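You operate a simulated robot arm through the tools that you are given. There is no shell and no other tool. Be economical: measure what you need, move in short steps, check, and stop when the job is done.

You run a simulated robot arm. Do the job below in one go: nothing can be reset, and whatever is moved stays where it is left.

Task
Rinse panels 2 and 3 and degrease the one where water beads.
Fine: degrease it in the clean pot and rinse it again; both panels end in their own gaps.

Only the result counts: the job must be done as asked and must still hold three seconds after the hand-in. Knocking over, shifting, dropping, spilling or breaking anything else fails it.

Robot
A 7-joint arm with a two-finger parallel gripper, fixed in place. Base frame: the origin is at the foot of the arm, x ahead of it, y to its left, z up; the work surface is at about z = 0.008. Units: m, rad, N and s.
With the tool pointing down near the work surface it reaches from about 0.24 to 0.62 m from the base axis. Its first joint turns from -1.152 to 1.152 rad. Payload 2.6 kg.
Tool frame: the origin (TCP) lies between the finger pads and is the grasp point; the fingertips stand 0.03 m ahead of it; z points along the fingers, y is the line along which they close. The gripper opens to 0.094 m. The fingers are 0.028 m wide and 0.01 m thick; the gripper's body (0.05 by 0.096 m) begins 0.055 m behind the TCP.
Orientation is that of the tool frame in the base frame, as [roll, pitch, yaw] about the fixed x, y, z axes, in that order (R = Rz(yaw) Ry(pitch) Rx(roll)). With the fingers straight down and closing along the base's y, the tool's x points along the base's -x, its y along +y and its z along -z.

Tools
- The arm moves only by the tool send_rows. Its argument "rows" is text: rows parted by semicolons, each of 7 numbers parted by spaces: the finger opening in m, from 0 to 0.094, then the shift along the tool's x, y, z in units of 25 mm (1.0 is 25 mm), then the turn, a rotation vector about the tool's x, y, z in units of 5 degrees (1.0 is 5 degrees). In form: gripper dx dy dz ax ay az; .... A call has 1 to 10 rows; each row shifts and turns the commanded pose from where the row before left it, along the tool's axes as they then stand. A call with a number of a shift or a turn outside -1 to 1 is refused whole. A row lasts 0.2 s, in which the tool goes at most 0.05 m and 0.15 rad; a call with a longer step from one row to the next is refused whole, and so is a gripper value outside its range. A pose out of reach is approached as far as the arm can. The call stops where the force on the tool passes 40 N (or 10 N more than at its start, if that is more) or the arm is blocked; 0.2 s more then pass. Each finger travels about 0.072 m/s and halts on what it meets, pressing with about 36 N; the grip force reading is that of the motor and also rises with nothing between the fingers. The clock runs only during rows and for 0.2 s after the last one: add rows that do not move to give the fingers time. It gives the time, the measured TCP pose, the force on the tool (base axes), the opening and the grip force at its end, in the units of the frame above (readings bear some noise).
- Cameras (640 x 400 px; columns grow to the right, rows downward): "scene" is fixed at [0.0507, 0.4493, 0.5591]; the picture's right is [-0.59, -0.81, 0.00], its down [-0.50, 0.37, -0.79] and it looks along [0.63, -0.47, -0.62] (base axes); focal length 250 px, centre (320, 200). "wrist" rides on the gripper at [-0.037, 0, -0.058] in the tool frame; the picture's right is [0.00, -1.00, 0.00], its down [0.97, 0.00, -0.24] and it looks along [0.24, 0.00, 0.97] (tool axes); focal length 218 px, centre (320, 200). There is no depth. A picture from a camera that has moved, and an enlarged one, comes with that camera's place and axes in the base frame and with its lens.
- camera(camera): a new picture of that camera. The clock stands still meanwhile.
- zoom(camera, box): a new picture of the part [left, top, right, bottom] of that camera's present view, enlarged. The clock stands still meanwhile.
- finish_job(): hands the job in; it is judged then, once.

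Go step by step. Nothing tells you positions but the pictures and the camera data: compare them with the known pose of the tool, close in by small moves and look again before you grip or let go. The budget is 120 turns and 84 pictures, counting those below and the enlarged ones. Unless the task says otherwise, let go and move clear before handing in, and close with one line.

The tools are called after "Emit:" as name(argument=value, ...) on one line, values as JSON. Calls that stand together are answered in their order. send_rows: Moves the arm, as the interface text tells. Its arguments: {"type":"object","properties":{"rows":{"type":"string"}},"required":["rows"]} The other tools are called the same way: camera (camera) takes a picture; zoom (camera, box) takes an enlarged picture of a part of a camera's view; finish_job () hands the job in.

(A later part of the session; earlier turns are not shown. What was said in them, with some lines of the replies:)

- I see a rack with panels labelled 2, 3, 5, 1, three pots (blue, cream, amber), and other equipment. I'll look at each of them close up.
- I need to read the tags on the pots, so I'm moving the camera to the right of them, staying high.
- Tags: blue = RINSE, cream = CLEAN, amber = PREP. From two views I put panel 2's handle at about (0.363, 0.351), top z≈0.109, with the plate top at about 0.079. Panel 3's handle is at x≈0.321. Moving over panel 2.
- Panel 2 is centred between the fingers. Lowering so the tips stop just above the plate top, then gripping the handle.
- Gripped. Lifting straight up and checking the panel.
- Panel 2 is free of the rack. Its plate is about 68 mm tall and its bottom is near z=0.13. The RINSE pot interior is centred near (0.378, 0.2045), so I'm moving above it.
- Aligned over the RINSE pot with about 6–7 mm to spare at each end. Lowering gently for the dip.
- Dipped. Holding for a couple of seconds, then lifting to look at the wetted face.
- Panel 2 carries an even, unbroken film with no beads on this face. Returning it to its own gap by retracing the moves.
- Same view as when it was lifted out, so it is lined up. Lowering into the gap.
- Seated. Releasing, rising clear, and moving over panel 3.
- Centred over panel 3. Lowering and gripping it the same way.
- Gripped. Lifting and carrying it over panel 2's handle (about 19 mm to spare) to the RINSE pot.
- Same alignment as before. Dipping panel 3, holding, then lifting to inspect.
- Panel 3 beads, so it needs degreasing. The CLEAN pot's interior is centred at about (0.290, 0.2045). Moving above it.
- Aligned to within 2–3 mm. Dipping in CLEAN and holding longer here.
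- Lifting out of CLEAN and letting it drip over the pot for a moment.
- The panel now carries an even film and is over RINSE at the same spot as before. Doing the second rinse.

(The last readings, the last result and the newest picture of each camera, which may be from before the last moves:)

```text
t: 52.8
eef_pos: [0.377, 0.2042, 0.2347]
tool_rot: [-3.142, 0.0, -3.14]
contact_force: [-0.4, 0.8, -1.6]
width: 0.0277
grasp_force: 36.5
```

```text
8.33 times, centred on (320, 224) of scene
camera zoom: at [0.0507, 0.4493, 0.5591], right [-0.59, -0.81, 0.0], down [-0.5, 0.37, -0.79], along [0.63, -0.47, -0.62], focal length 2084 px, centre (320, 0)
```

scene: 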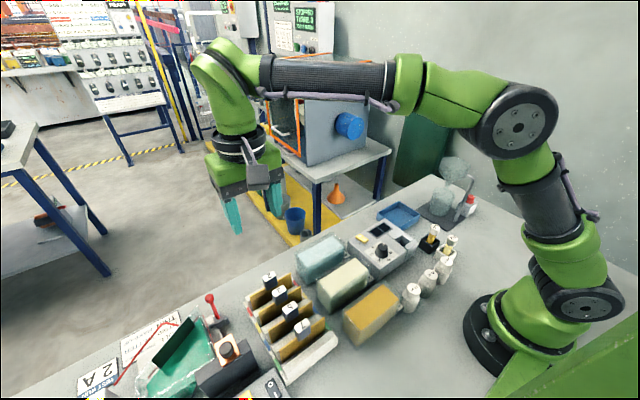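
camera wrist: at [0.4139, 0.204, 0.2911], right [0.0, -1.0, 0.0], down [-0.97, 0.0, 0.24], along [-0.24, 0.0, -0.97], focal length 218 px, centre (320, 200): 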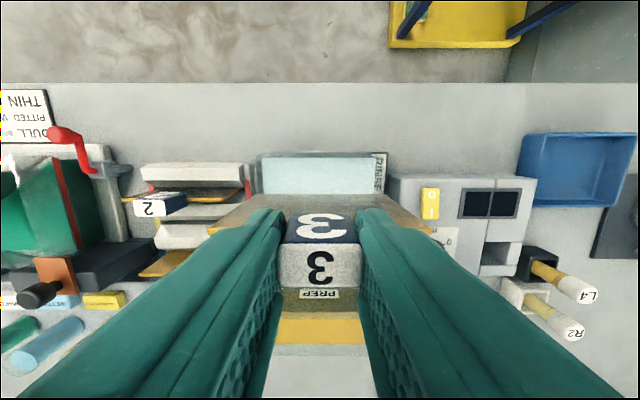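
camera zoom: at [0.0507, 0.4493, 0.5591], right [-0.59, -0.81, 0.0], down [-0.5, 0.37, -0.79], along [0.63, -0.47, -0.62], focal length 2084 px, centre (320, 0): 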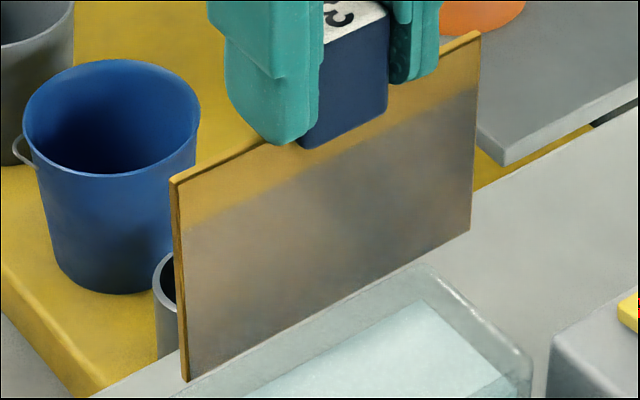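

The water now sheets on panel 3. Returning it above its own (yellow) gap by the reverse path.

Emit:
send_rows(rows="0.015 0.64 0.99 0 0 0 0;0.015 0.6 0.97 0 0 0 0;0.015 0.6 0.97 0 0 0 0;0.015 0.4 0.97 0 0 0 0;0.015 0 0.97 0 0 0 0;0.015 0 0.97 0 0 0 0;0.015 0 0 0 0 0 0;0.015 0 0 0 0 0 0")

Emit:
camera(camera="wrist")

Emit:
zoom(camera="scene", box=[210, 190, 350, 350])

```text
t: 54.6
eef_pos: [0.322, 0.3503, 0.2342]
tool_rot: [3.141, 0.0, -3.141]
contact_force: [0.1, -1.0, -1.4]
width: 0.0278
grasp_force: 35.9
```

```text
40 pictures are left
camera wrist: at [0.3577, 0.3511, 0.2914], right [0.0, -1.0, 0.0], down [-0.97, 0.0, 0.24], along [-0.24, 0.0, -0.97], focal length 218 px, centre (320, 200)
```

wrist: 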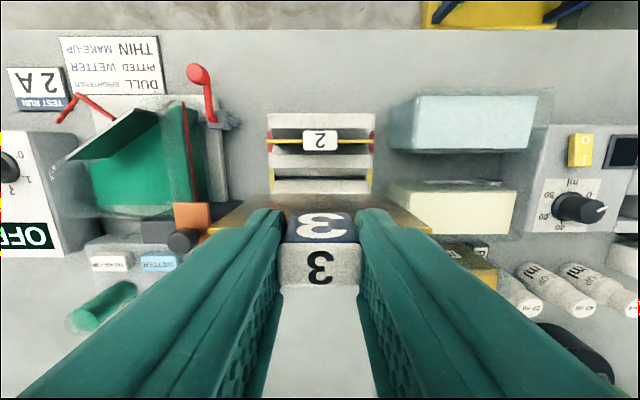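

```text
2.50 times, centred on (280, 270) of scene
camera zoom: at [0.0507, 0.4493, 0.5591], right [-0.59, -0.81, 0.0], down [-0.5, 0.37, -0.79], along [0.63, -0.47, -0.62], focal length 625 px, centre (420, 25)
```

zoom: 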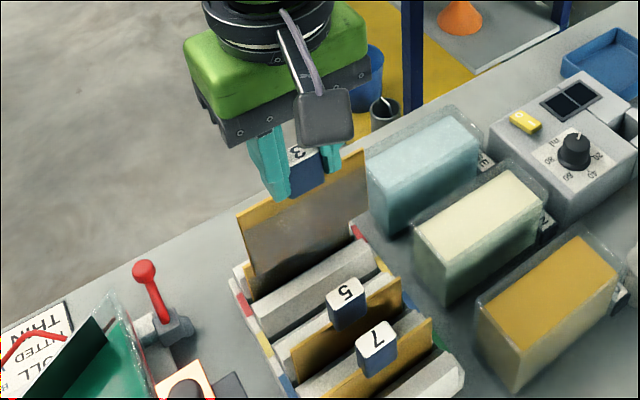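

Emit:
send_rows(rows="0.015 0 0 0.8 0 0 0;0.015 0 0 0.7 0 0 0;0.015 0 0 0.5 0 0 0;0.015 0 0 0.5 0 0 0;0.015 0 0 0.5 0 0 0;0.015 0 0 0.5 0 0 0;0.015 0 0 0.5 0 0 0;0.015 0 0 0.5 0 0 0;0.015 0 0 0.28 0 0 0;0.015 0 0 0 0 0 0")

Emit:
camera(camera="wrist")

Emit:
zoom(camera="scene", box=[210, 220, 350, 350])

```text
t: 56.8
eef_pos: [0.3225, 0.3512, 0.1143]
tool_rot: [3.141, 0.0, -3.141]
contact_force: [-0.2, -0.4, 0.7]
width: 0.0277
grasp_force: 36.2
```

```text
38 pictures are left
camera wrist: at [0.3582, 0.3512, 0.1721], right [0.0, -1.0, 0.0], down [-0.97, 0.0, 0.24], along [-0.24, 0.0, -0.97], focal length 218 px, centre (320, 200)
```

wrist: 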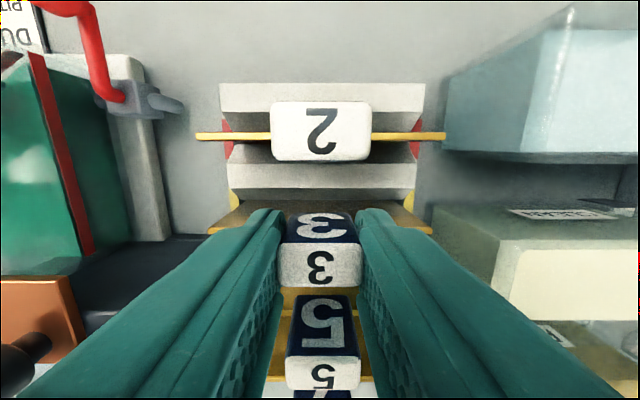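

```text
3.08 times, centred on (280, 285) of scene
camera zoom: at [0.0507, 0.4493, 0.5591], right [-0.59, -0.81, 0.0], down [-0.5, 0.37, -0.79], along [0.63, -0.47, -0.62], focal length 770 px, centre (443, -62)
```

zoom: 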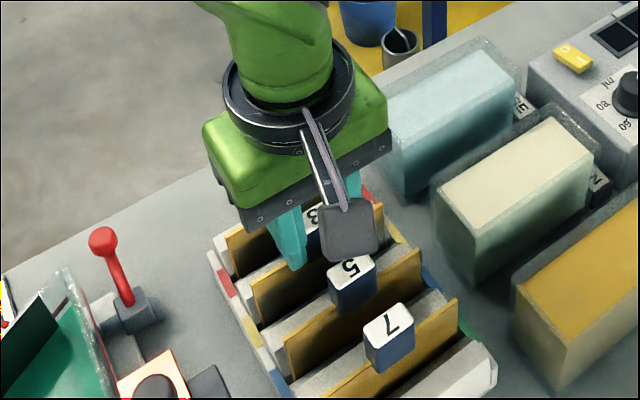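

Seated as it was before. Releasing and rising clear.

Emit:
send_rows(rows="0.06 0 0 0.02 0 0 0;0.06 0 0 0 0 0 0;0.06 0 0 0 0 0 0;0.06 0 0 -0.5 0 0 0;0.06 0 0 -0.8 0 0 0;0.06 0 0 -1 0 0 0;0.06 0 0 -1 0 0 0;0.06 0 0 -1 0 0 0;0.06 0 0 -1 0 0 0;0.06 0 0 -1 0 0 0")

Emit:
camera(camera="wrist")

Emit:
camera(camera="scene")

```text
t: 59.0
eef_pos: [0.3204, 0.35, 0.2704]
tool_rot: [-3.141, -0.001, 3.141]
contact_force: [-0.8, -0.3, 0.7]
width: 0.0596
grasp_force: 0.1
```

```text
36 pictures are left
camera wrist: at [0.3574, 0.3503, 0.3281], right [0.0, -1.0, 0.0], down [-0.97, 0.0, 0.24], along [-0.24, 0.0, -0.97], focal length 218 px, centre (320, 200)
```

wrist: 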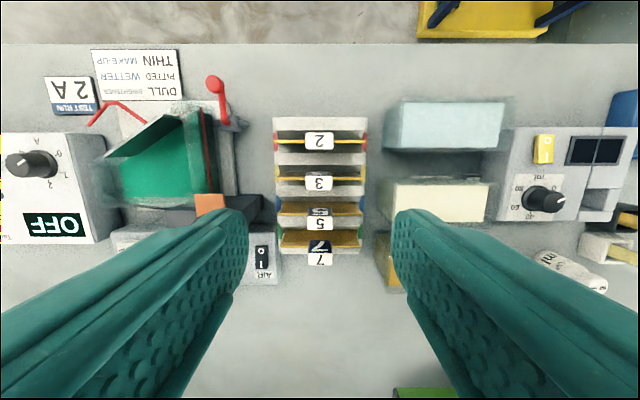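

```text
35 pictures are left
```

scene: 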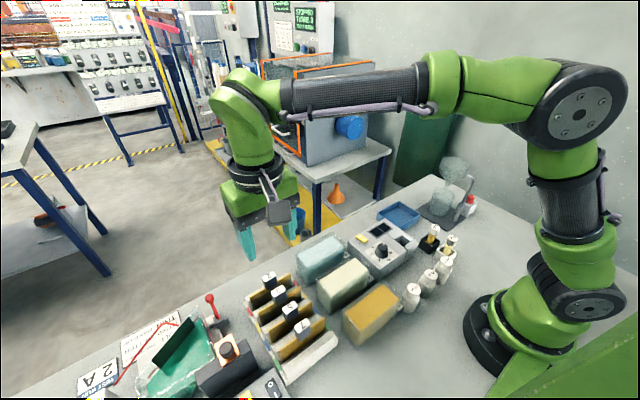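

Both panels sit upright in their own gaps, nothing else has moved, and the arm is clear. Handing in.

Emit:
finish_job()

```text
The job is handed in.
```

I rinsed panels 2 and 3. Water beaded only on panel 3, so I degreased it in the CLEAN pot and rinsed it again; its water now sheets evenly, and both panels are back in their own gaps. I checked the water only on the face the scene camera sees.
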